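You operate a simulated robot arm through the tools that you are given. There is no shell and no other tool. Be economical: measure what you need, move in short steps, check, and stop when the job is done.

The job below is to be done with a simulated robot arm. You get a single attempt, and the scene is never put back.

JOB
Put one of the pins from the wooden block on the end table by the thermometer stand. Put the glass in the inside of the green tub. Take the wooden bung on the top of the drain bench and put it away on the grey mat. Put the green tin from the top of the drain bench on top of the chute and the blue tin in the white tub there. Any order will do. Set down upright: pin, glass, wooden bung.

It is judged by the outcome, as a careful person would: the job done as asked, and still so three seconds after it is handed in. It fails if anything else is knocked over, pushed out of place, dropped, spilled or broken.

ROBOT AND FRAMES
A 7-joint arm with a two-finger parallel gripper on a trunk, on a base that drives. Base frame: it is fixed to the floor where the robot stands at the start and does not move with it; the origin is under the middle of the robot, x ahead of it, y to its left, z up. Units: mm, degrees, N and s.
Its first joint turns from -166.0 to 166.0 degrees. Places, roughly: chute (18x16x5 cm) [1400, 13100, 900]; end table by the thermometer stand [-1900, 0, 800]; glass (7x6x9 cm) [2700, -3700, 400]; grey mat (32x12 cm) [2540, -4660, 620]; inside of the green tub [1200, -7000, 800]; pin (4x2x10 cm) [500, 100, 900]; tin [1750, 12750, 1000]; tub (22x19x9 cm) [1300, 12800, 900]; wooden bung (5x6x6 cm) [2100, 12900, 900]. Payload 1.57 kg.
Tool frame: the origin (TCP) lies between the finger pads and is the grasp point; the fingertips stand 30 mm ahead of it; z points along the fingers, y is the line along which they close. The gripper opens to 110 mm. The fingers are 24 mm wide and 12 mm thick; the gripper's body (48 by 112 mm) begins 78 mm behind the TCP.
Orientation is that of the tool frame in the base frame, as a unit quaternion [x, y, z, w]. With the fingers straight down and closing along the base's y, the tool's x points along the base's -x, its y along +y and its z along -z.

CONTROLS
- The arm moves only by the tool apply_moves. Its argument "increments" is one flat list of numbers, 6 for each row, row after row: the shift along the tool's x, y, z in units of 300 mm (1.0 is 300 mm), then the turn, a rotation vector about the tool's x, y, z in units of 45 degrees (1.0 is 45 degrees). In form: [dx, dy, dz, rx, ry, rz, dx, dy, dz, rx, ry, rz, ...]. A call has 1 to 10 rows; each row is the pose to reach, as a shift and turn from the pose commanded when the call began, along the tool's axes at that moment. "claw" is the finger opening in mm, from 0 to 110, set as the call begins (left out, the last holds). A call with a number of a shift or a turn outside -1 to 1 is refused whole. A row lasts 0.2 s, in which the tool goes at most 50 mm and 8.6 degrees; a call with a longer step from one row to the next is refused whole, and so is a gripper value outside its range. Where a pose cannot be reached the arm comes as near as it can. A force on the tool above 40 N (or 10 N above the force at the start of the call, whichever is more), or a blocked arm, ends the call early, and 0.2 s more pass. The fingers move at their own pace (about 45 mm/s each) and stop on an object; they squeeze with about 26 N. The grip force told is the motor's: it shows also when the fingers shut on nothing. Time passes only in rows, and 0.2 s behind the last, so rows that repeat a pose let the fingers close. It gives the time, the measured TCP pose, the force on the tool (base axes), the opening and the grip force at its end, in the units of the frame above (readings bear some noise), with the torque about the TCP (base axes, N m) and any sound that the robot's microphone picked up, and new pictures: "pictures" is both (left out), scene, wrist or none.
- Cameras (640 x 400 px; columns grow to the right, rows downward): "scene" is now at [21.4, 147.8, 1491.6]; the picture's right is [-0.06, -1.00, 0.00], its down [-0.68, 0.04, -0.74] and it looks along [0.74, -0.04, -0.68] (base axes); focal length 281 px, centre (320, 200). "wrist" rides on the gripper at [70, 16, -141] in the tool frame; the picture's right is [-0.23, 0.97, 0.00], its down [-0.86, -0.20, -0.48] and it looks along [-0.47, -0.11, 0.88] (tool axes); focal length 222 px, centre (320, 200). There is no depth. A picture from a camera that has moved, and an enlarged one, comes with that camera's place and axes in the base frame and with its lens.
- raise_lower(by): slides the trunk up (or, below 0, down) by that many mm; the arm and the scene camera ride with it, the base frame stays. It gives what a move gives, with no picture.
- base_move(legs): drives the robot by 1 to 6 legs, each [ahead, turn to the left] in mm and degrees, along the robot's own axes; the way and the turn of a leg run together, so that a leg with both is an arc; at most 1500 mm and 180 degrees a leg. The arm and the cameras ride along, it lands a little off, and it stops where it bumps. It gives what a move gives, and a new picture of the scene camera.
- turn_head(pan, tilt): turns the head with the scene camera to pan (to the left, within 155 degrees either way) and tilt (down, from -29 to 69), counted from straight ahead of the robot. It gives what a move gives, and a new picture of the scene camera.
- zoom(camera, box): a new picture of the part [left, top, right, bottom] of that camera's present view, enlarged. It takes no simulated time.
- close_job(): hands the job in; it is judged then, once.

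Work in short steps. Places have to be worked out from the pictures, the camera data and where the tool is seen: move nearer, look again, correct. Check each grasp and each placing, and mend what went wrong. You have 165 turns and 260 pictures in all, those below and enlarged ones among them. Open the gripper and draw the arm clear of the work before you hand the job in, unless the task says otherwise; then end with one line.

The tools are called as name(argument=value, ...) on one line, values as JSON. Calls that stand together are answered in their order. apply_moves: Moves the arm, as the interface text tells. Its arguments: {"type":"object","properties":{"increments":{"type":"array"},"claw":{"type":"number"},"pictures":{"type":"string","enum":["both","scene","wrist","none"]}},"required":["increments"]} The other tools are called the same way: raise_lower (by) slides the trunk up or down; base_move (legs) drives the base; turn_head (pan, tilt) turns the head that bears the scene camera; zoom (camera, box) takes an enlarged picture of a part of a camera's view; close_job () hands the job in.

At the start:

```text
time_s: 0.0
tcp_pos: [431.5, 214.0, 1050.0]
ee_rot: [0.001, 1.0, 0.0, 0.0]
wrist_force: [-0.1, 0.5, 0.6]
wrist_torque: [0.01, 0.0, -0.02]
grip_width: 110.1
grip_force: 0.1
trunk travel left (down, up): [-425.0, 165.0]
robot x, y, heading: [0.2, 2.0, 0.0]
head pan, tilt: [-3.4, 42.6]
```

scene: 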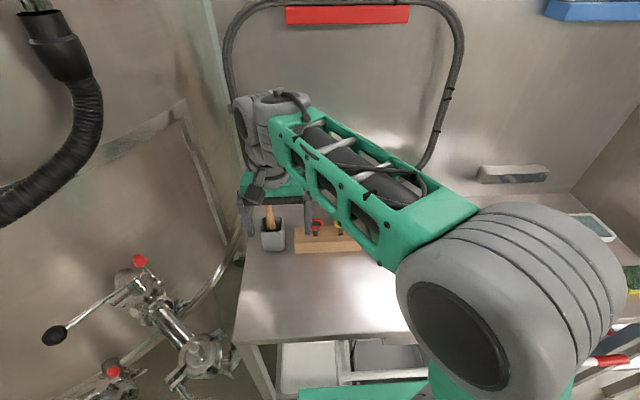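
wrist: 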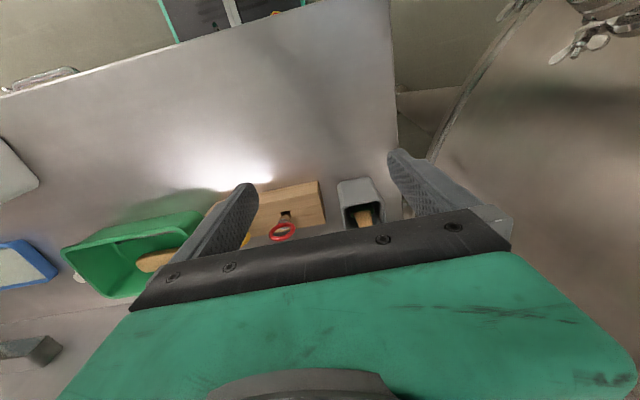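

The wooden block stands ahead, with a red pin and a yellow one partly visible. I'll zoom both cameras to see the pins.

zoom(camera="scene", box=[230, 160, 390, 260])

zoom(camera="wrist", box=[200, 150, 420, 290])

```text
4.00 times, centred on (310, 210) of scene
camera zoom: at [21.4, 147.8, 1491.6], right [-0.06, -1.0, 0.0], down [-0.68, 0.04, -0.74], along [0.74, -0.04, -0.68], focal length 1124 px, centre (360, 160)
```

zoom: 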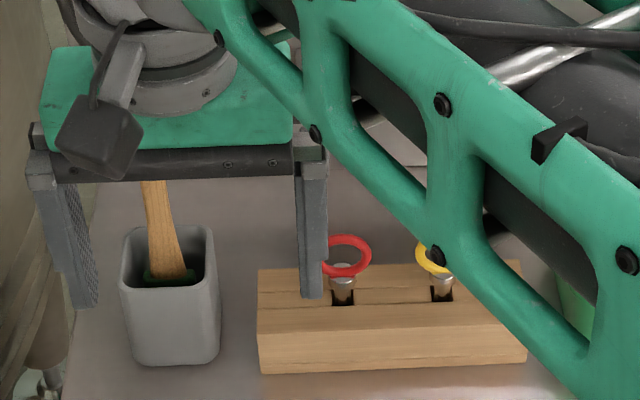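

```text
2.86 times, centred on (310, 220) of wrist
camera zoom: at [363.3, 230.2, 1191.5], right [0.23, 0.97, 0.0], down [0.86, -0.2, 0.48], along [0.47, -0.11, -0.88], focal length 635 px, centre (349, 143)
```

zoom: 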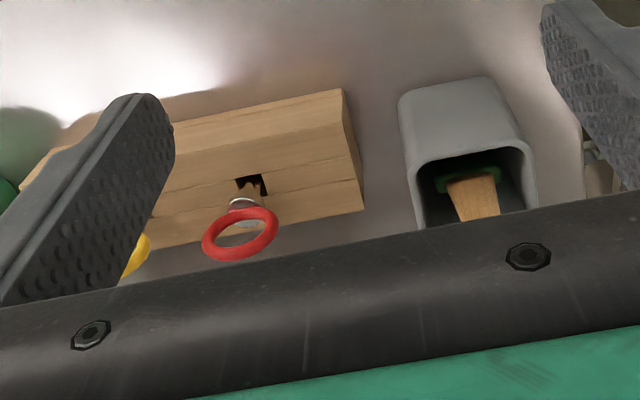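

The ring tops work out near (546, 130, 922), with the block top at about z 889. The ring seems to face x, so I'll start turning the gripper to close along x while moving over the red pin.

apply_moves(increments=[-0.063, -0.047, 0, 0, 0, -0.167, -0.126, -0.093, 0, 0, 0, -0.333, -0.189, -0.14, 0, 0, 0, -0.5, -0.251, -0.187, 0, 0, 0, -0.667, -0.314, -0.233, 0, 0, 0, -0.833, -0.377, -0.28, 0, 0, 0, -1.0], claw=80, pictures="none")

apply_moves(increments=[0, 0, 0, 0, 0, -0.167, 0, 0, 0, 0, 0, -0.333, 0, 0, 0, 0, 0, -0.5, 0, 0, 0, 0, 0, -0.667, 0, 0, 0, 0, 0, -0.833, 0, 0, 0, 0, 0, -1.0])

```text
time_s: 1.4
tcp_pos: [545.3, 129.1, 1049.5]
ee_rot: [-0.384, 0.923, -0.001, 0.0]
wrist_force: [0.7, -0.2, 0.2]
wrist_torque: [-0.03, -0.01, -0.02]
grip_width: 79.9
grip_force: 0.0
trunk travel left (down, up): [-425.0, 165.0]
robot x, y, heading: [-0.1, -0.0, -0.0]
head pan, tilt: [-3.4, 42.6]
```

```text
time_s: 2.8
tcp_pos: [544.7, 128.9, 1050.1]
ee_rot: [0.707, -0.707, 0.0, -0.001]
wrist_force: [-0.1, 0.1, 0.4]
wrist_torque: [-0.02, -0.02, 0.0]
grip_width: 80.0
grip_force: 0.1
trunk travel left (down, up): [-425.0, 165.0]
robot x, y, heading: [-2.0, -0.2, 0.3]
head pan, tilt: [-3.4, 42.6]
camera scene: at [21.4, 147.8, 1491.6], right [-0.06, -1.0, 0.0], down [-0.68, 0.04, -0.74], along [0.74, -0.04, -0.68], focal length 281 px, centre (320, 200)
camera wrist: at [530.0, 60.3, 1191.5], right [-0.97, 0.23, 0.0], down [0.2, 0.86, 0.48], along [0.11, 0.47, -0.88], focal length 222 px, centre (320, 200)
```

scene: 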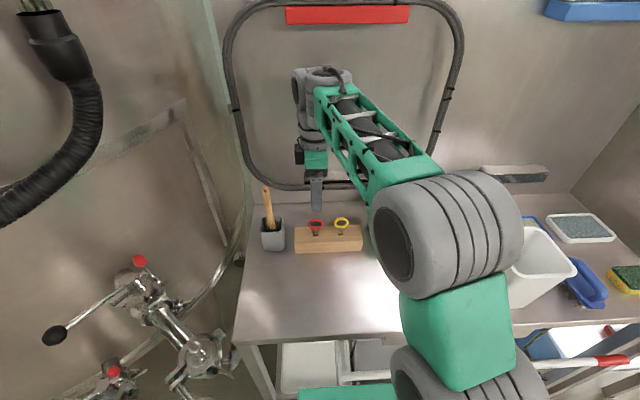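
wrist: 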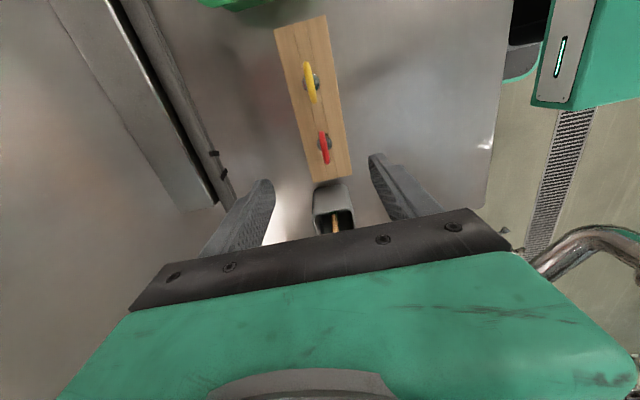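

The rings are thin along x, so closing along x is right. I'll zoom the wrist view to refine the red ring's place.

zoom(camera="wrist", box=[260, 40, 420, 140])

zoom(camera="wrist", box=[260, 110, 420, 210])

zoom(camera="scene", box=[250, 170, 410, 270])

```text
4.00 times, centred on (340, 90) of wrist
camera zoom: at [530.0, 60.3, 1191.5], right [-0.97, 0.23, 0.0], down [0.2, 0.86, 0.48], along [0.11, 0.47, -0.88], focal length 888 px, centre (240, 640)
```

zoom: 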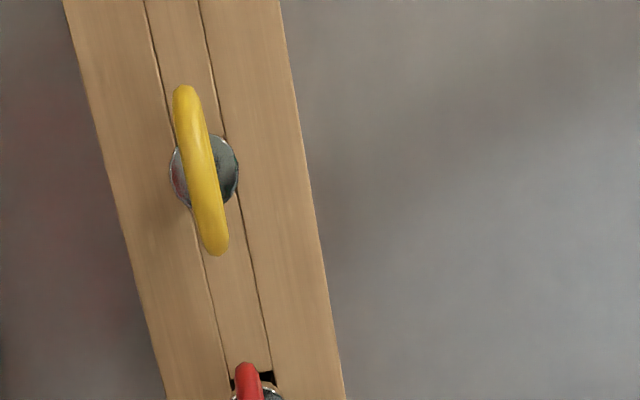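

```text
4.00 times, centred on (340, 160) of wrist
camera zoom: at [530.0, 60.3, 1191.5], right [-0.97, 0.23, 0.0], down [0.2, 0.86, 0.48], along [0.11, 0.47, -0.88], focal length 888 px, centre (240, 360)
```

zoom: 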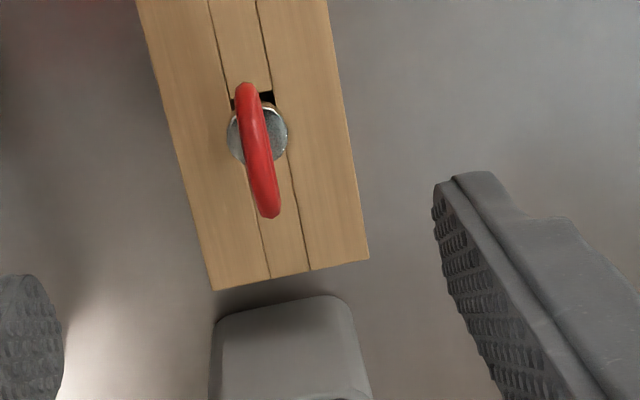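

```text
4.00 times, centred on (330, 220) of scene
camera zoom: at [21.4, 147.8, 1491.6], right [-0.06, -1.0, 0.0], down [-0.68, 0.04, -0.74], along [0.74, -0.04, -0.68], focal length 1124 px, centre (280, 120)
```

zoom: 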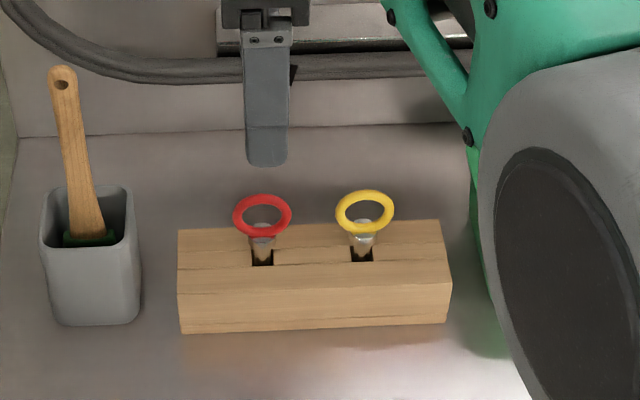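

The ring centre refines to (542, 133.5), with no yaw. I'll descend to TCP z 926, so the fingertips stay just above the block.

apply_moves(increments=[-0.015, 0.009, 0.12, 0, 0, 0, -0.015, 0.009, 0.24, 0, 0, 0, -0.015, 0.009, 0.32, 0, 0, 0, -0.015, 0.009, 0.37, 0, 0, 0, -0.015, 0.009, 0.395, 0, 0, 0, -0.015, 0.009, 0.413, 0, 0, 0], claw=60)

```text
time_s: 4.2
tcp_pos: [544.0, 133.3, 926.2]
ee_rot: [0.707, -0.707, 0.0, 0.001]
wrist_force: [-0.1, 0.2, -0.4]
wrist_torque: [-0.03, 0.01, 0.01]
grip_width: 60.0
grip_force: 0.1
trunk travel left (down, up): [-425.0, 165.0]
robot x, y, heading: [-1.4, -3.2, -0.2]
head pan, tilt: [-3.4, 42.6]
camera scene: at [21.4, 147.8, 1491.6], right [-0.06, -1.0, 0.0], down [-0.68, 0.04, -0.74], along [0.74, -0.04, -0.68], focal length 281 px, centre (320, 200)
camera wrist: at [527.8, 64.6, 1067.6], right [-0.97, 0.23, 0.0], down [0.2, 0.86, 0.48], along [0.11, 0.47, -0.88], focal length 222 px, centre (320, 200)
```

scene: 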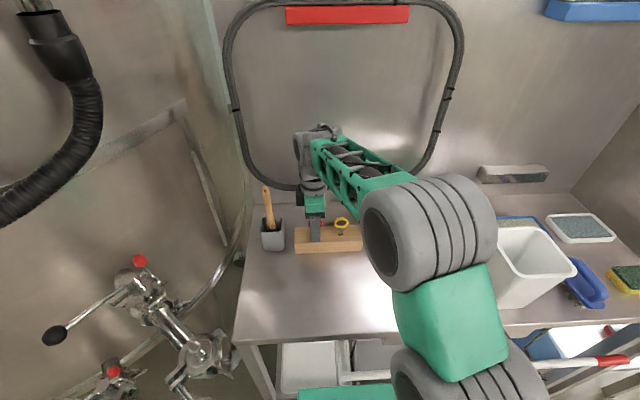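
wrist: 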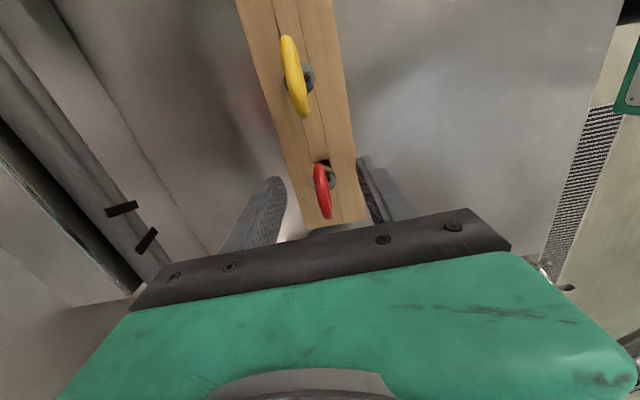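

The fingers straddle the red ring, so I'll close the gripper.

apply_moves(increments=[0, 0, 0, 0, 0, 0, 0, 0, 0, 0, 0, 0, 0, 0, 0, 0, 0, 0, 0, 0, 0, 0, 0, 0, 0, 0, 0, 0, 0, 0], claw=0, pictures="wrist")

```text
time_s: 5.4
tcp_pos: [541.2, 132.7, 925.8]
ee_rot: [0.708, -0.707, 0.0, 0.0]
wrist_force: [-1.7, 0.1, 0.3]
wrist_torque: [0.03, 0.05, 0.02]
grip_width: 10.7
grip_force: 25.8
trunk travel left (down, up): [-425.0, 165.0]
robot x, y, heading: [-0.5, -1.7, 0.2]
head pan, tilt: [-3.4, 42.6]
camera wrist: at [527.6, 64.6, 1067.7], right [-0.97, 0.23, 0.0], down [0.2, 0.86, 0.48], along [0.11, 0.47, -0.88], focal length 222 px, centre (320, 200)
```

wrist: 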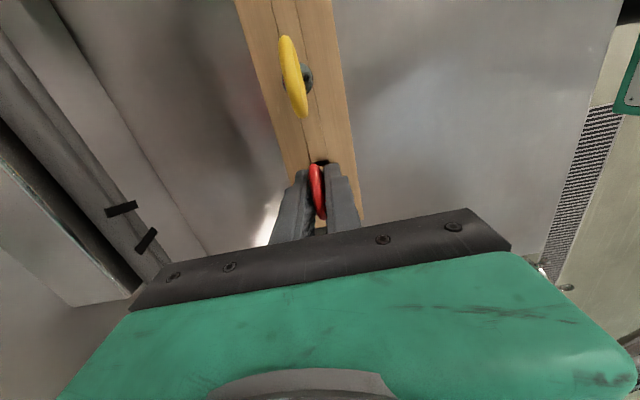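

It's gripped at 10.7 mm. I'll lift straight up.

apply_moves(increments=[0, 0, -0.05, 0, 0, 0, 0, 0, -0.12, 0, 0, 0, 0, 0, -0.22, 0, 0, 0, 0, 0, -0.35, 0, 0, 0, 0, 0, -0.5, 0, 0, 0, 0, 0, -0.6, 0, 0, 0])

zoom(camera="scene", box=[250, 110, 410, 270])

```text
time_s: 6.8
tcp_pos: [542.1, 135.3, 1105.8]
ee_rot: [-0.707, 0.707, 0.001, 0.0]
wrist_force: [-0.5, 1.4, -0.3]
wrist_torque: [0.04, -0.04, 0.01]
grip_width: 10.7
grip_force: 25.9
trunk travel left (down, up): [-425.0, 165.0]
robot x, y, heading: [0.6, -2.7, -0.0]
head pan, tilt: [-3.4, 42.6]
camera scene: at [21.3, 147.9, 1491.5], right [-0.06, -1.0, 0.0], down [-0.68, 0.04, -0.74], along [0.74, -0.04, -0.68], focal length 281 px, centre (320, 200)
camera wrist: at [526.7, 65.2, 1248.0], right [-0.97, 0.23, 0.0], down [0.2, 0.86, 0.48], along [0.11, 0.47, -0.88], focal length 222 px, centre (320, 200)
```

scene: 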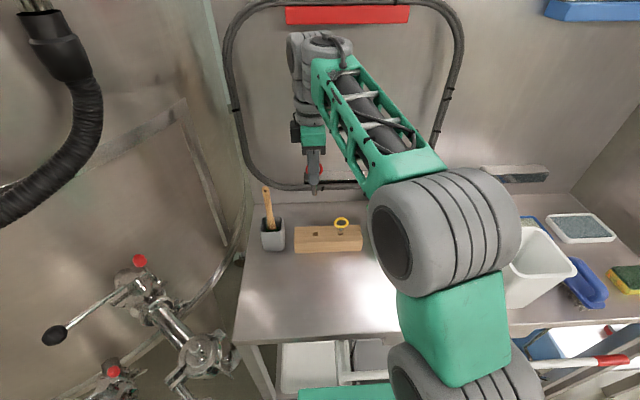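
wrist: 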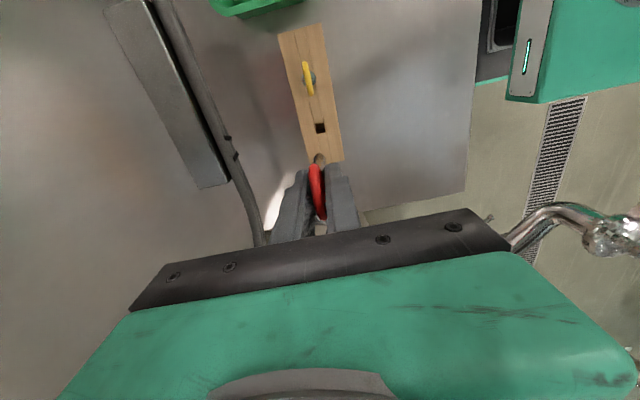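

```text
2.50 times, centred on (330, 190) of scene
camera zoom: at [21.3, 147.9, 1491.5], right [-0.06, -1.0, 0.0], down [-0.68, 0.04, -0.74], along [0.74, -0.04, -0.68], focal length 703 px, centre (295, 225)
```

zoom: 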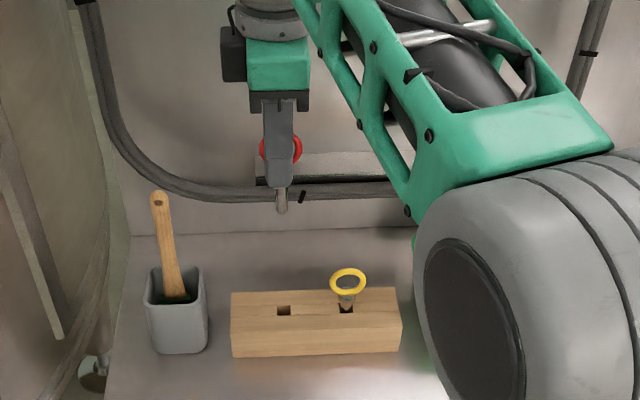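

The pin is held. Now I'll look behind the robot for the end table and the way to it.

turn_head(pan=150, tilt=20)

turn_head(pan=-150, tilt=20)

```text
time_s: 9.2
tcp_pos: [541.5, 134.6, 1106.2]
ee_rot: [0.707, -0.707, 0.0, 0.0]
wrist_force: [-0.5, 0.1, 0.0]
wrist_torque: [0.0, 0.03, -0.01]
grip_width: 10.7
grip_force: 26.4
trunk travel left (down, up): [-425.0, 165.0]
robot x, y, heading: [-3.3, 1.1, -0.1]
head pan, tilt: [150.0, 20.0]
camera scene: at [-142.2, 199.3, 1526.7], right [0.5, 0.87, 0.0], down [0.3, -0.17, -0.94], along [-0.81, 0.47, -0.34], focal length 281 px, centre (320, 200)
```

scene: 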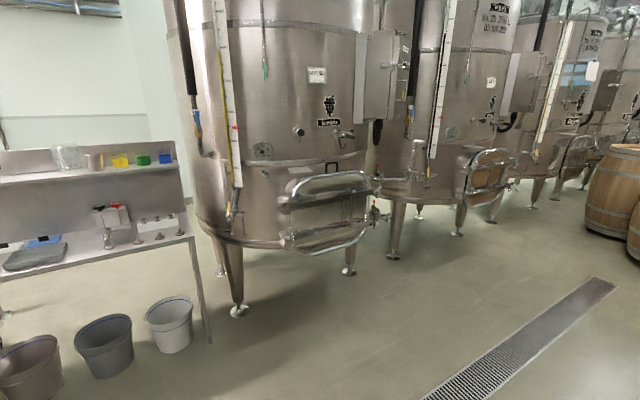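

```text
time_s: 13.3
tcp_pos: [543.0, 133.8, 1106.4]
ee_rot: [0.707, -0.707, 0.0, 0.0]
wrist_force: [-1.1, 0.2, -0.9]
wrist_torque: [0.02, 0.01, 0.03]
grip_width: 10.5
grip_force: 26.3
trunk travel left (down, up): [-425.0, 165.0]
robot x, y, heading: [0.2, 1.8, -0.1]
head pan, tilt: [-150.0, 20.0]
camera scene: at [-142.3, 106.1, 1526.8], right [-0.5, 0.87, 0.0], down [0.3, 0.17, -0.94], along [-0.81, -0.47, -0.34], focal length 281 px, centre (320, 200)
```

scene: 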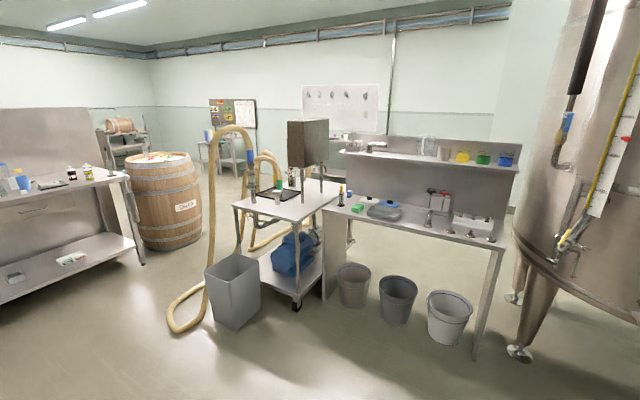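

A bench runs along x ≈ -1745 behind me. I'll zoom in to see the end table and the thermometer stand.

zoom(camera="scene", box=[320, 120, 540, 260])

zoom(camera="scene", box=[200, 110, 420, 250])

```text
2.86 times, centred on (430, 190) of scene
camera zoom: at [-142.3, 106.1, 1526.8], right [-0.5, 0.87, 0.0], down [0.3, 0.17, -0.94], along [-0.81, -0.47, -0.34], focal length 803 px, centre (6, 229)
```

zoom: 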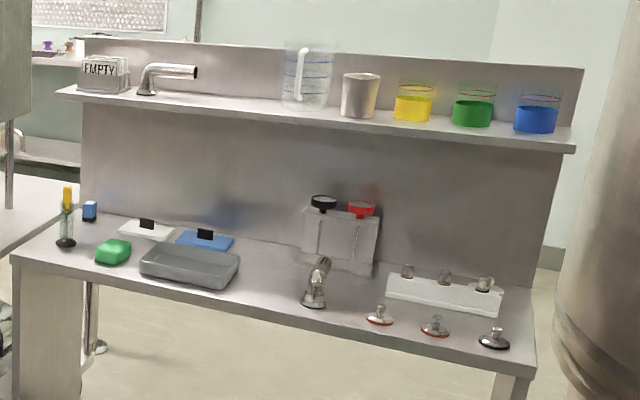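

```text
2.86 times, centred on (310, 180) of scene
camera zoom: at [-142.3, 106.1, 1526.8], right [-0.5, 0.87, 0.0], down [0.3, 0.17, -0.94], along [-0.81, -0.47, -0.34], focal length 803 px, centre (349, 257)
```

zoom: 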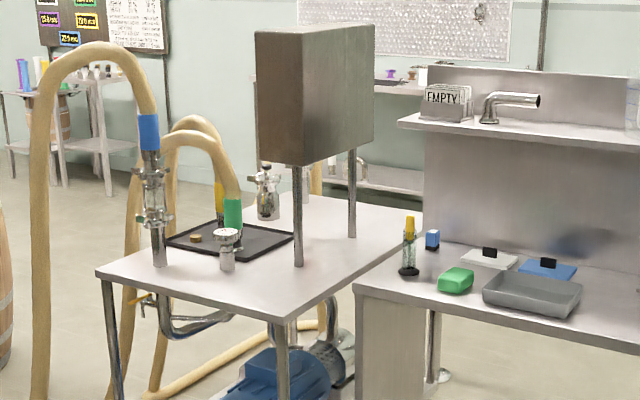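

The thermometer stand (black and red dials) is near (-2015, -90) on that bench. There is free surface around (-1850, -180). I'll back off and turn round to the right.

base_move(legs=[[-650, 0], [0, -90], [0, -90]])

turn_head(pan=0, tilt=35)

```text
time_s: 24.5
tcp_pos: [-1188.4, -137.8, 1105.7]
ee_rot: [0.705, 0.71, 0.0, 0.0]
wrist_force: [-0.4, 0.1, -0.1]
wrist_torque: [0.02, -0.03, 0.01]
grip_width: 10.7
grip_force: 26.3
trunk travel left (down, up): [-425.0, 165.0]
robot x, y, heading: [-648.0, 1.5, -179.6]
head pan, tilt: [-150.0, 20.0]
camera scene: at [-507.7, -108.9, 1526.8], right [0.51, -0.86, 0.0], down [-0.29, -0.17, -0.94], along [0.81, 0.48, -0.34], focal length 281 px, centre (320, 200)
```

scene: 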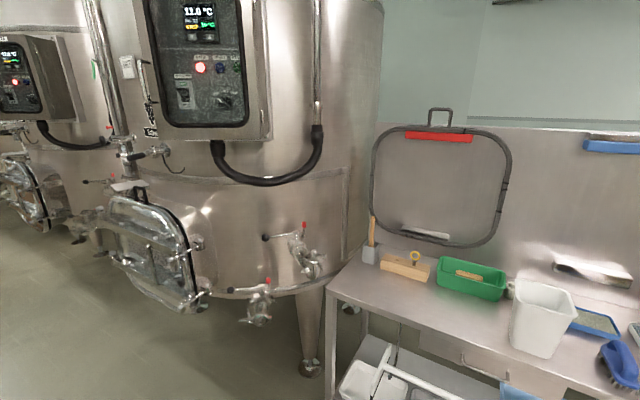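

```text
time_s: 26.9
tcp_pos: [-1188.9, -138.6, 1107.0]
ee_rot: [0.704, 0.71, -0.001, 0.001]
wrist_force: [-0.3, -0.7, -0.9]
wrist_torque: [0.0, 0.03, 0.01]
grip_width: 10.7
grip_force: 25.7
trunk travel left (down, up): [-425.0, 165.0]
robot x, y, heading: [-647.1, 0.7, -179.9]
head pan, tilt: [0.0, 35.0]
camera scene: at [-676.0, -156.6, 1502.9], right [-0.01, 1.0, 0.0], down [0.57, 0.0, -0.82], along [-0.82, -0.01, -0.57], focal length 281 px, centre (320, 200)
```

scene: 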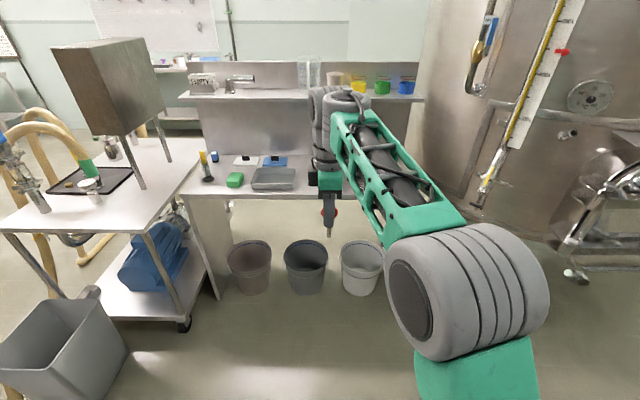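

The bench is straight ahead. I'll advance 430 mm and look from closer.

base_move(legs=[[430, 0]])

turn_head(pan=0, tilt=45)

```text
time_s: 29.5
tcp_pos: [-1617.3, -142.3, 1105.2]
ee_rot: [0.704, 0.71, 0.0, 0.0]
wrist_force: [-0.1, -0.2, 0.1]
wrist_torque: [0.04, 0.0, 0.01]
grip_width: 10.5
grip_force: 26.1
trunk travel left (down, up): [-425.0, 165.0]
robot x, y, heading: [-1074.3, -2.2, -179.6]
head pan, tilt: [0.0, 35.0]
camera scene: at [-1105.1, -159.9, 1502.9], right [-0.01, 1.0, 0.0], down [0.57, 0.0, -0.82], along [-0.82, -0.01, -0.57], focal length 281 px, centre (320, 200)
```

scene: 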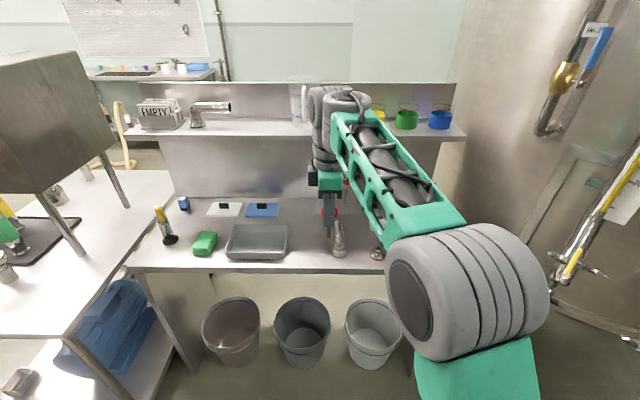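

```text
time_s: 30.2
tcp_pos: [-1617.8, -141.8, 1105.7]
ee_rot: [0.704, 0.71, 0.0, 0.0]
wrist_force: [0.1, 0.4, -1.3]
wrist_torque: [0.01, 0.0, 0.03]
grip_width: 10.6
grip_force: 26.1
trunk travel left (down, up): [-425.0, 165.0]
robot x, y, heading: [-1076.0, 0.1, -179.4]
head pan, tilt: [0.0, 45.0]
camera scene: at [-1098.2, -159.8, 1488.1], right [-0.01, 1.0, 0.0], down [0.71, 0.01, -0.71], along [-0.71, -0.01, -0.71], focal length 281 px, centre (320, 200)
```

scene: 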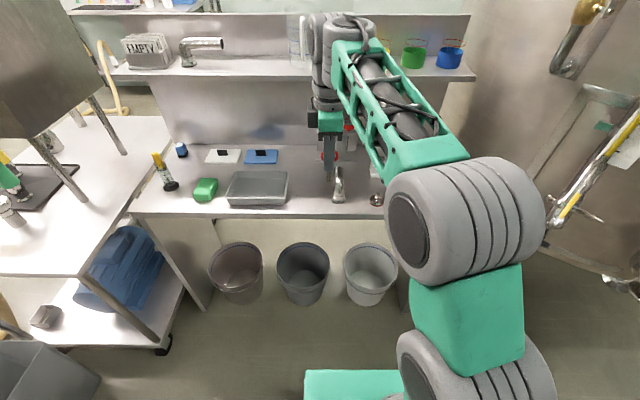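

The table top is at z ≈ 800 with its edge at x ≈ -1714, and the free spot is (-1838, -180). I'll drive 225 mm further.

base_move(legs=[[222, 0]])

apply_moves(increments=[0.06, 0, 0, 0, 0, 0, 0.12, 0, 0.05, 0, 0, 0, 0.12, 0, 0.15, 0, 0, 0, 0.12, 0, 0.25, 0, 0, 0])

```text
time_s: 31.9
tcp_pos: [-1837.6, -144.8, 1106.8]
ee_rot: [0.704, 0.711, 0.0, 0.0]
wrist_force: [0.1, -1.0, 0.2]
wrist_torque: [-0.02, 0.03, 0.06]
grip_width: 10.7
grip_force: 26.0
trunk travel left (down, up): [-425.0, 165.0]
robot x, y, heading: [-1298.0, -8.2, -179.3]
head pan, tilt: [0.0, 45.0]
camera scene: at [-1318.2, -161.8, 1488.1], right [-0.01, 1.0, 0.0], down [0.71, 0.01, -0.71], along [-0.71, -0.01, -0.71], focal length 281 px, centre (320, 200)
```

scene: 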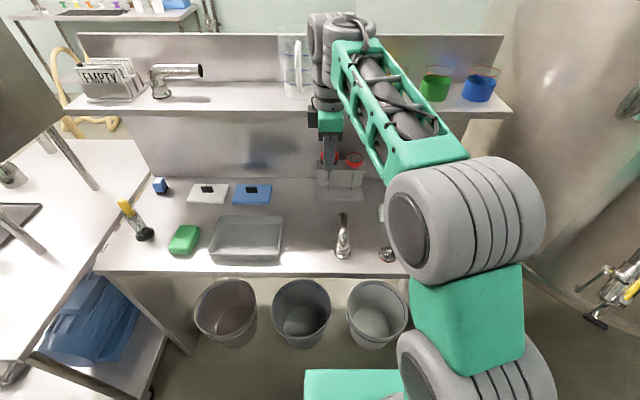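

```text
time_s: 32.9
tcp_pos: [-1837.1, -107.9, 1030.7]
ee_rot: [0.703, 0.711, 0.0, 0.0]
wrist_force: [0.5, 0.0, -0.4]
wrist_torque: [0.0, 0.02, 0.02]
grip_width: 10.7
grip_force: 26.5
trunk travel left (down, up): [-425.0, 165.0]
robot x, y, heading: [-1297.6, -3.0, -179.4]
head pan, tilt: [0.0, 45.0]
camera scene: at [-1318.1, -161.9, 1488.1], right [-0.01, 1.0, 0.0], down [0.71, 0.01, -0.71], along [-0.71, -0.01, -0.71], focal length 281 px, centre (320, 200)
camera wrist: at [-1820.2, -38.6, 1172.1], right [0.98, -0.22, 0.0], down [-0.19, -0.86, 0.48], along [-0.1, -0.47, -0.88], focal length 222 px, centre (320, 200)
```

scene: 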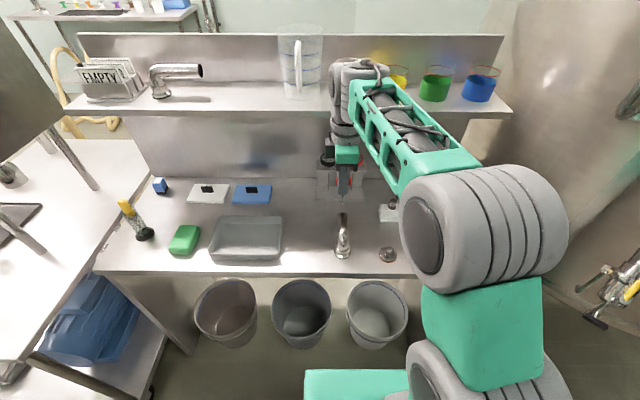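
wrist: 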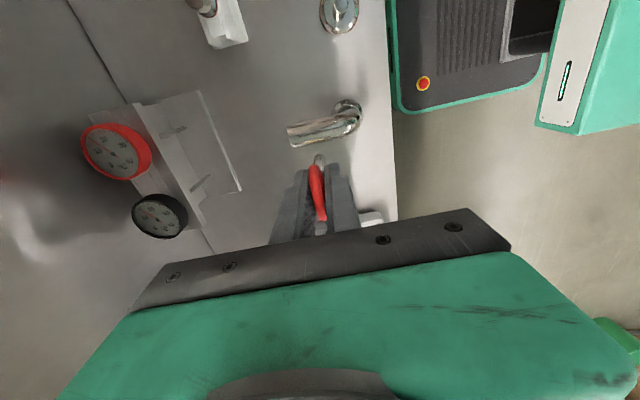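

I mis-signed: tool x is now +y, so the pin went towards the tap (no contact). I'll shift back to y ≈ -183.

apply_moves(increments=[-0.09, 0, 0, 0, 0, 0, -0.18, 0, 0, 0, 0, 0, -0.25, 0, 0, 0, 0, 0, -0.25, 0, 0.1, 0, 0, 0, -0.25, 0, 0.2, 0, 0, 0])

zoom(camera="scene", box=[240, 160, 400, 280])

```text
time_s: 34.1
tcp_pos: [-1837.6, -184.6, 968.9]
ee_rot: [0.704, 0.71, 0.0, 0.0]
wrist_force: [0.2, 0.7, -0.1]
wrist_torque: [-0.01, 0.0, 0.02]
grip_width: 10.8
grip_force: 25.9
trunk travel left (down, up): [-425.0, 165.0]
robot x, y, heading: [-1298.3, -4.2, -179.5]
head pan, tilt: [0.0, 45.0]
camera scene: at [-1318.2, -161.8, 1488.1], right [-0.01, 1.0, 0.0], down [0.71, 0.01, -0.71], along [-0.71, -0.01, -0.71], focal length 281 px, centre (320, 200)
camera wrist: at [-1820.7, -114.7, 1110.7], right [0.98, -0.22, 0.0], down [-0.19, -0.86, 0.48], along [-0.1, -0.47, -0.88], focal length 222 px, centre (320, 200)
```

scene: 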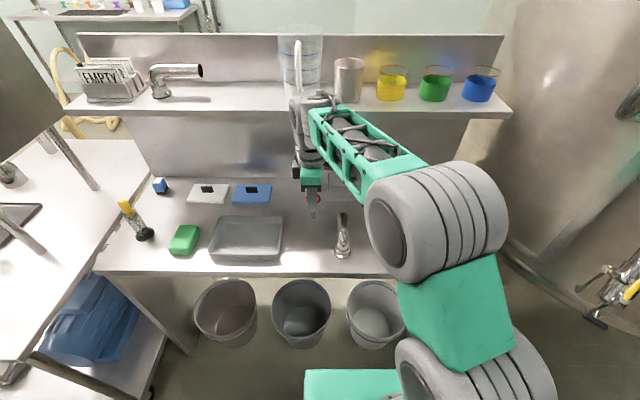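
wrist: 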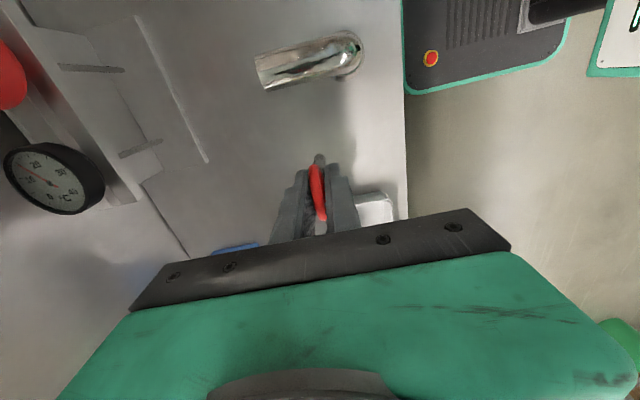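

```text
3.33 times, centred on (320, 220) of scene
camera zoom: at [-1318.2, -161.8, 1488.1], right [-0.01, 1.0, 0.0], down [0.71, 0.01, -0.71], along [-0.71, -0.01, -0.71], focal length 937 px, centre (320, 133)
```

zoom: 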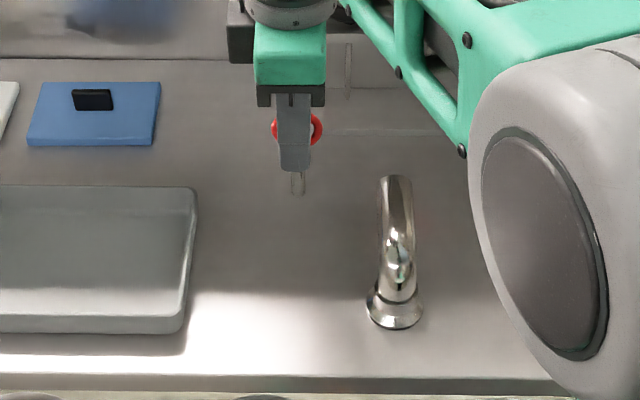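

The spot is clear. I'll descend near the surface (TCP 890, pin bottom about 807).

apply_moves(increments=[0, 0, 0.1, 0, 0, 0, 0, 0, 0.18, 0, 0, 0, 0, 0, 0.235, 0, 0, 0, 0, 0, 0.262, 0, 0, 0], pictures="none")

zoom(camera="scene", box=[260, 180, 380, 260])

```text
time_s: 35.1
tcp_pos: [-1836.0, -183.3, 890.9]
ee_rot: [0.703, 0.711, 0.001, 0.001]
wrist_force: [0.4, 0.5, -0.3]
wrist_torque: [0.0, -0.01, 0.01]
grip_width: 10.6
grip_force: 25.8
trunk travel left (down, up): [-425.0, 165.0]
robot x, y, heading: [-1295.7, -5.6, -179.4]
head pan, tilt: [0.0, 45.0]
```

```text
5.00 times, centred on (320, 220) of scene
camera zoom: at [-1318.1, -161.9, 1488.1], right [-0.01, 1.0, 0.0], down [0.71, 0.01, -0.71], along [-0.71, -0.01, -0.71], focal length 1406 px, centre (320, 100)
```

zoom: 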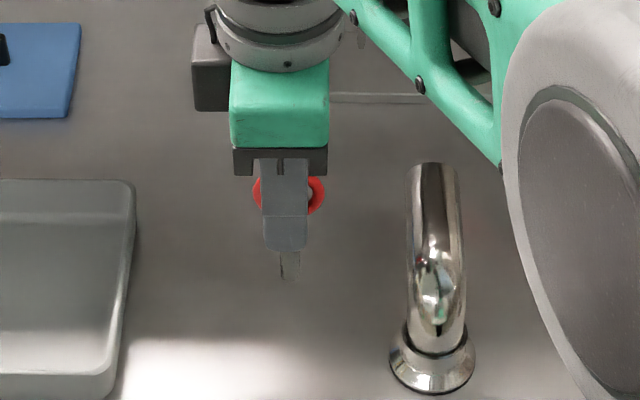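

Nothing is touching yet. I'll descend slowly to find contact.

apply_moves(increments=[0, 0, 0.006, 0, 0, 0, 0, 0, 0.012, 0, 0, 0, 0, 0, 0.018, 0, 0, 0, 0, 0, 0.024, 0, 0, 0, 0, 0, 0.03, 0, 0, 0], pictures="none")

apply_moves(increments=[0, 0, 0.004, 0, 0, 0, 0, 0, 0.008, 0, 0, 0, 0, 0, 0.012, 0, 0, 0, 0, 0, 0.016, 0, 0, 0], pictures="none")

```text
time_s: 36.3
tcp_pos: [-1836.4, -184.0, 881.9]
ee_rot: [0.704, 0.711, -0.001, 0.0]
wrist_force: [0.3, 0.0, 0.0]
wrist_torque: [-0.02, -0.01, 0.04]
grip_width: 10.5
grip_force: 25.6
trunk travel left (down, up): [-425.0, 165.0]
robot x, y, heading: [-1295.6, -4.9, -179.4]
head pan, tilt: [0.0, 45.0]
```

```text
time_s: 37.3
tcp_pos: [-1835.9, -184.4, 877.6]
ee_rot: [0.703, 0.711, 0.0, 0.001]
wrist_force: [0.1, -0.8, -0.5]
wrist_torque: [0.0, 0.02, 0.02]
grip_width: 10.1
grip_force: 25.7
trunk travel left (down, up): [-425.0, 165.0]
robot x, y, heading: [-1293.5, -7.6, -179.4]
head pan, tilt: [0.0, 45.0]
```

zoom(camera="scene", box=[280, 190, 360, 250])

zoom(camera="wrist", box=[260, 110, 380, 210])

```text
6.67 times, centred on (320, 220) of scene
camera zoom: at [-1318.0, -161.8, 1488.1], right [-0.01, 1.0, 0.0], down [0.71, 0.01, -0.71], along [-0.71, -0.01, -0.71], focal length 1874 px, centre (320, 67)
```

zoom: 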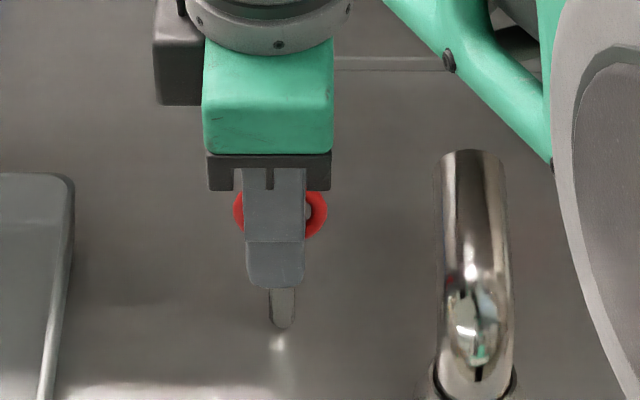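

```text
4.00 times, centred on (320, 160) of wrist
camera zoom: at [-1820.1, -113.7, 1019.8], right [0.98, -0.22, 0.0], down [-0.19, -0.86, 0.48], along [-0.1, -0.47, -0.88], focal length 888 px, centre (320, 360)
```

zoom: 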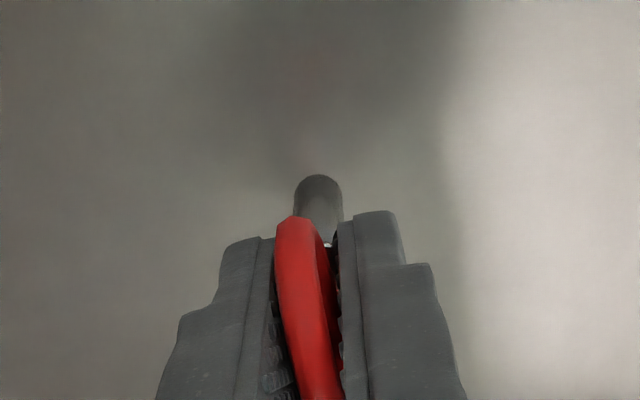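

The pin tip is at about z 810, so roughly 10 mm remain. I'll continue down slowly.

apply_moves(increments=[0, 0, 0.005, 0, 0, 0, 0, 0, 0.01, 0, 0, 0, 0, 0, 0.015, 0, 0, 0, 0, 0, 0.02, 0, 0, 0], pictures="none")

apply_moves(increments=[0, 0, 0.003, 0, 0, 0, 0, 0, 0.006, 0, 0, 0, 0, 0, 0.009, 0, 0, 0], pictures="none")

zoom(camera="scene", box=[280, 190, 360, 250])

```text
time_s: 38.3
tcp_pos: [-1836.7, -183.3, 874.7]
ee_rot: [0.704, 0.71, -0.002, -0.002]
wrist_force: [0.5, 2.4, 9.7]
wrist_torque: [0.24, -0.08, -0.01]
grip_width: 10.6
grip_force: 25.9
trunk travel left (down, up): [-425.0, 165.0]
robot x, y, heading: [-1294.3, -6.2, -179.5]
head pan, tilt: [0.0, 45.0]
```

```text
time_s: 39.1
tcp_pos: [-1836.0, -185.0, 870.9]
ee_rot: [0.704, 0.711, -0.002, -0.002]
wrist_force: [-0.5, -0.7, 20.1]
wrist_torque: [-0.04, 0.02, 0.01]
grip_width: 10.8
grip_force: 25.9
trunk travel left (down, up): [-425.0, 165.0]
robot x, y, heading: [-1298.0, -4.9, -179.7]
head pan, tilt: [0.0, 45.0]
```

```text
6.67 times, centred on (320, 220) of scene
camera zoom: at [-1316.5, -161.4, 1488.2], right [-0.01, 1.0, 0.0], down [0.71, 0.01, -0.71], along [-0.71, -0.01, -0.71], focal length 1874 px, centre (320, 67)
```

zoom: 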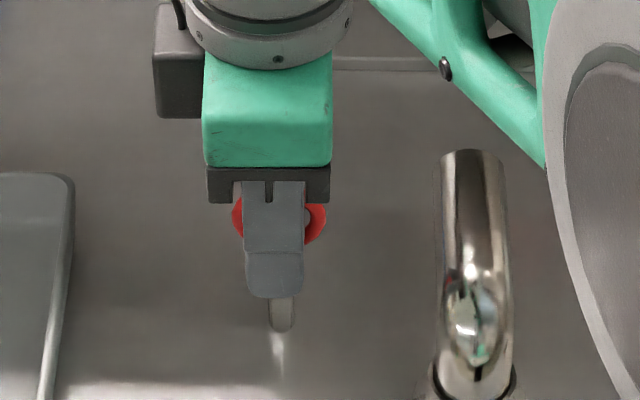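

Contact is made at 20 N. I'll relieve the pressure, then open.

apply_moves(increments=[0, 0, -0.006, 0, 0, 0, 0, 0, -0.011, 0, 0, 0], pictures="none")

apply_moves(increments=[0, 0, 0, 0, 0, 0, 0, 0, 0, 0, 0, 0, 0, 0, 0, 0, 0, 0], claw=45)

```text
time_s: 39.7
tcp_pos: [-1835.6, -184.0, 871.3]
ee_rot: [0.703, 0.711, 0.003, 0.0]
wrist_force: [-1.2, -0.6, 2.5]
wrist_torque: [-0.09, 0.04, 0.01]
grip_width: 10.5
grip_force: 26.4
trunk travel left (down, up): [-425.0, 165.0]
robot x, y, heading: [-1299.8, -2.9, -179.4]
head pan, tilt: [0.0, 45.0]
```

```text
time_s: 40.5
tcp_pos: [-1835.8, -184.3, 873.0]
ee_rot: [0.704, 0.71, 0.0, 0.0]
wrist_force: [0.5, -0.4, -0.2]
wrist_torque: [-0.02, 0.01, 0.02]
grip_width: 44.9
grip_force: 0.1
trunk travel left (down, up): [-425.0, 165.0]
robot x, y, heading: [-1299.1, -6.9, -179.5]
head pan, tilt: [0.0, 45.0]
camera scene: at [-1318.0, -161.8, 1488.1], right [-0.01, 1.0, 0.0], down [0.71, 0.01, -0.71], along [-0.71, -0.01, -0.71], focal length 281 px, centre (320, 200)
camera wrist: at [-1820.0, -113.7, 1014.5], right [0.98, -0.22, 0.0], down [-0.19, -0.86, 0.48], along [-0.1, -0.47, -0.88], focal length 222 px, centre (320, 200)
```

scene: 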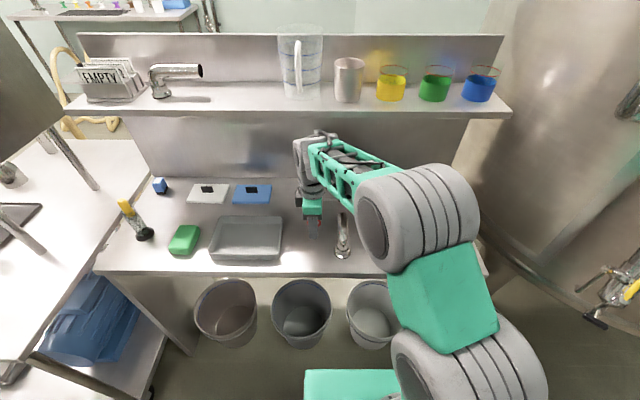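
wrist: 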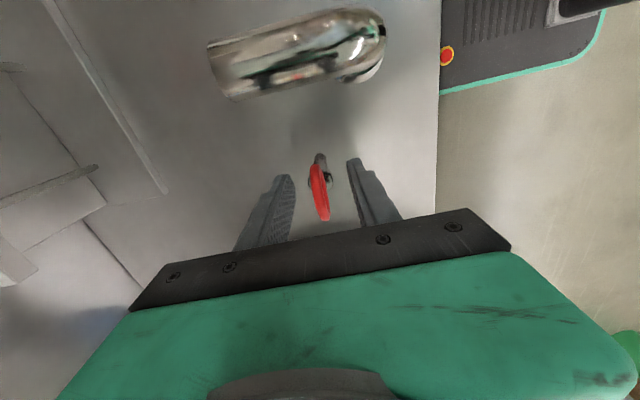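

The pin stands on its own. I'll lift straight up and check it.

apply_moves(increments=[0, 0, -0.05, 0, 0, 0, 0, 0, -0.14, 0, 0, 0, 0, 0, -0.28, 0, 0, 0, 0, 0, -0.43, 0, 0, 0, 0, 0, -0.58, 0, 0, 0, 0, 0, -0.72, 0, 0, 0], pictures="none")

zoom(camera="scene", box=[260, 160, 380, 260])

turn_head(pan=90, tilt=25)

turn_head(pan=-90, tilt=20)

```text
time_s: 41.9
tcp_pos: [-1837.1, -184.6, 1089.9]
ee_rot: [0.704, 0.71, 0.001, 0.0]
wrist_force: [0.4, -0.1, 0.3]
wrist_torque: [0.04, 0.0, -0.01]
grip_width: 44.8
grip_force: 0.1
trunk travel left (down, up): [-425.0, 165.0]
robot x, y, heading: [-1292.8, -6.1, -179.3]
head pan, tilt: [0.0, 45.0]
```

```text
4.00 times, centred on (320, 210) of scene
camera zoom: at [-1317.9, -161.8, 1488.0], right [-0.01, 1.0, 0.0], down [0.71, 0.01, -0.71], along [-0.71, -0.01, -0.71], focal length 1124 px, centre (320, 160)
```

zoom: 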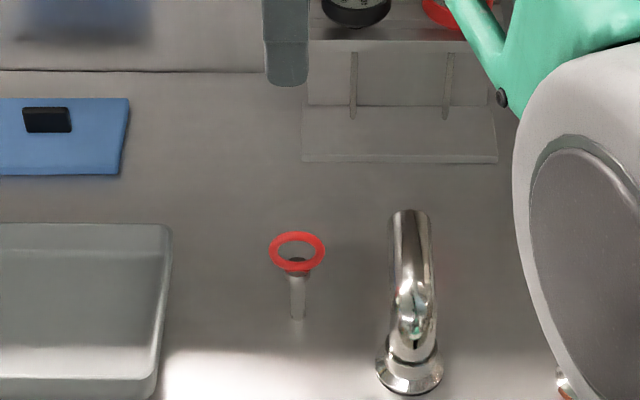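

```text
time_s: 43.5
tcp_pos: [-1837.7, -182.9, 1088.4]
ee_rot: [0.704, 0.71, 0.0, 0.0]
wrist_force: [0.0, 0.1, 0.4]
wrist_torque: [-0.03, 0.01, 0.03]
grip_width: 45.2
grip_force: 0.1
trunk travel left (down, up): [-425.0, 165.0]
robot x, y, heading: [-1294.8, -6.9, -179.4]
head pan, tilt: [90.0, 25.0]
camera scene: at [-1235.8, -253.2, 1518.6], right [-1.0, -0.01, 0.0], down [0.0, 0.42, -0.91], along [0.01, -0.91, -0.42], focal length 281 px, centre (320, 200)
```

scene: 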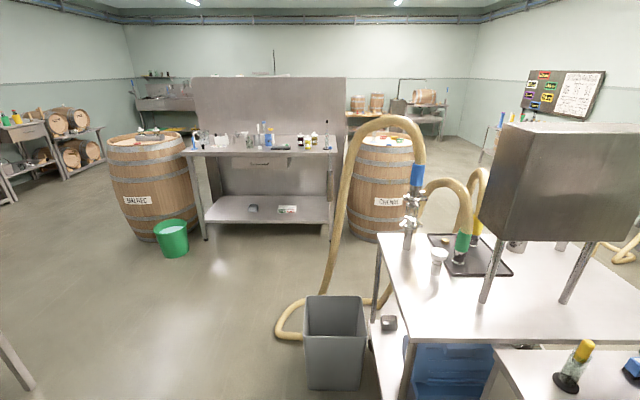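

```text
time_s: 46.2
tcp_pos: [-1837.7, -185.2, 1090.4]
ee_rot: [0.704, 0.711, -0.001, -0.001]
wrist_force: [0.2, 0.6, -0.1]
wrist_torque: [0.0, -0.04, -0.02]
grip_width: 45.1
grip_force: 0.1
trunk travel left (down, up): [-425.0, 165.0]
robot x, y, heading: [-1295.3, -8.7, -179.3]
head pan, tilt: [-90.0, 20.0]
camera scene: at [-1237.6, -67.9, 1526.8], right [1.0, 0.01, 0.0], down [0.0, -0.34, -0.94], along [-0.01, 0.94, -0.34], focal length 281 px, centre (320, 200)
```

scene: 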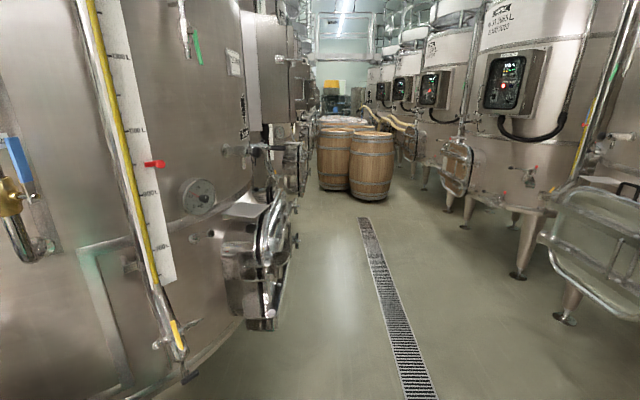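

The pin stands upright beside the stand. Next is the north bench, so I'll tuck the arm in, back off, turn right to face +y and drive up the corridor.

apply_moves(increments=[0, 0.14, 0, 0, 0, 0, 0, 0.28, 0, 0, 0, 0, 0, 0.42, 0, 0, 0, 0, 0.1, 0.5, 0, 0, 0, 0, 0.2, 0.58, 0, 0, 0, 0], pictures="none")

base_move(legs=[[-600, 0], [0, -90], [1500, 0], [500, 0]])

turn_head(pan=0, tilt=20)

```text
time_s: 47.4
tcp_pos: [-1664.0, -123.0, 1089.7]
ee_rot: [0.704, 0.711, 0.0, 0.0]
wrist_force: [0.0, 0.1, 0.2]
wrist_torque: [-0.03, 0.0, 0.02]
grip_width: 45.0
grip_force: 0.0
trunk travel left (down, up): [-425.0, 165.0]
robot x, y, heading: [-1297.8, -2.3, -179.5]
head pan, tilt: [-90.0, 20.0]
```

```text
time_s: 64.2
tcp_pos: [-833.7, 2375.7, 1090.4]
ee_rot: [1.0, 0.007, 0.0, 0.001]
wrist_force: [-0.8, 0.8, 0.3]
wrist_torque: [0.03, -0.01, 0.0]
grip_width: 45.1
grip_force: 0.1
trunk travel left (down, up): [-425.0, 165.0]
robot x, y, heading: [-714.0, 2008.7, 90.9]
head pan, tilt: [-90.0, 20.0]
camera scene: at [-777.2, 1945.7, 1526.8], right [0.01, -1.0, 0.0], down [-0.34, 0.0, -0.94], along [0.94, 0.01, -0.34], focal length 281 px, centre (320, 200)
```

scene: 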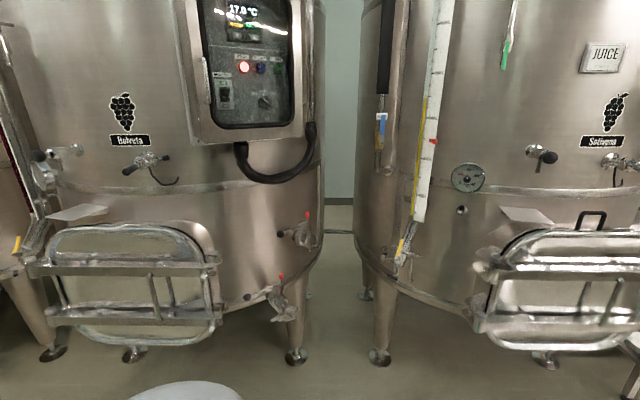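

```text
time_s: 65.9
tcp_pos: [-831.9, 2375.9, 1089.2]
ee_rot: [1.0, 0.006, 0.0, 0.001]
wrist_force: [0.7, 0.3, -0.7]
wrist_torque: [0.02, 0.0, 0.0]
grip_width: 45.2
grip_force: 0.1
trunk travel left (down, up): [-425.0, 165.0]
robot x, y, heading: [-714.0, 2007.3, 90.4]
head pan, tilt: [0.0, 20.0]
camera scene: at [-871.5, 2037.6, 1526.8], right [1.0, 0.01, 0.0], down [0.0, -0.34, -0.94], along [-0.01, 0.94, -0.34], focal length 281 px, centre (320, 200)
```

scene: 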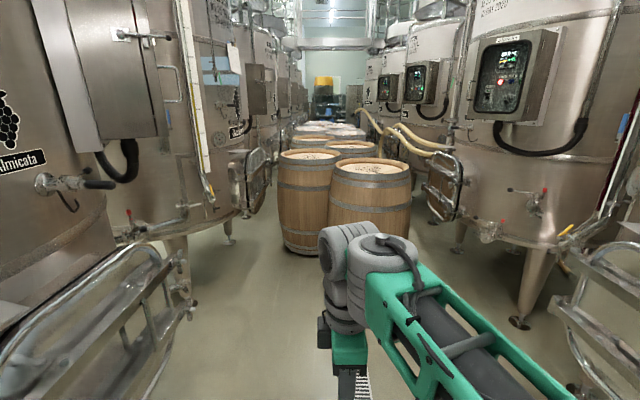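

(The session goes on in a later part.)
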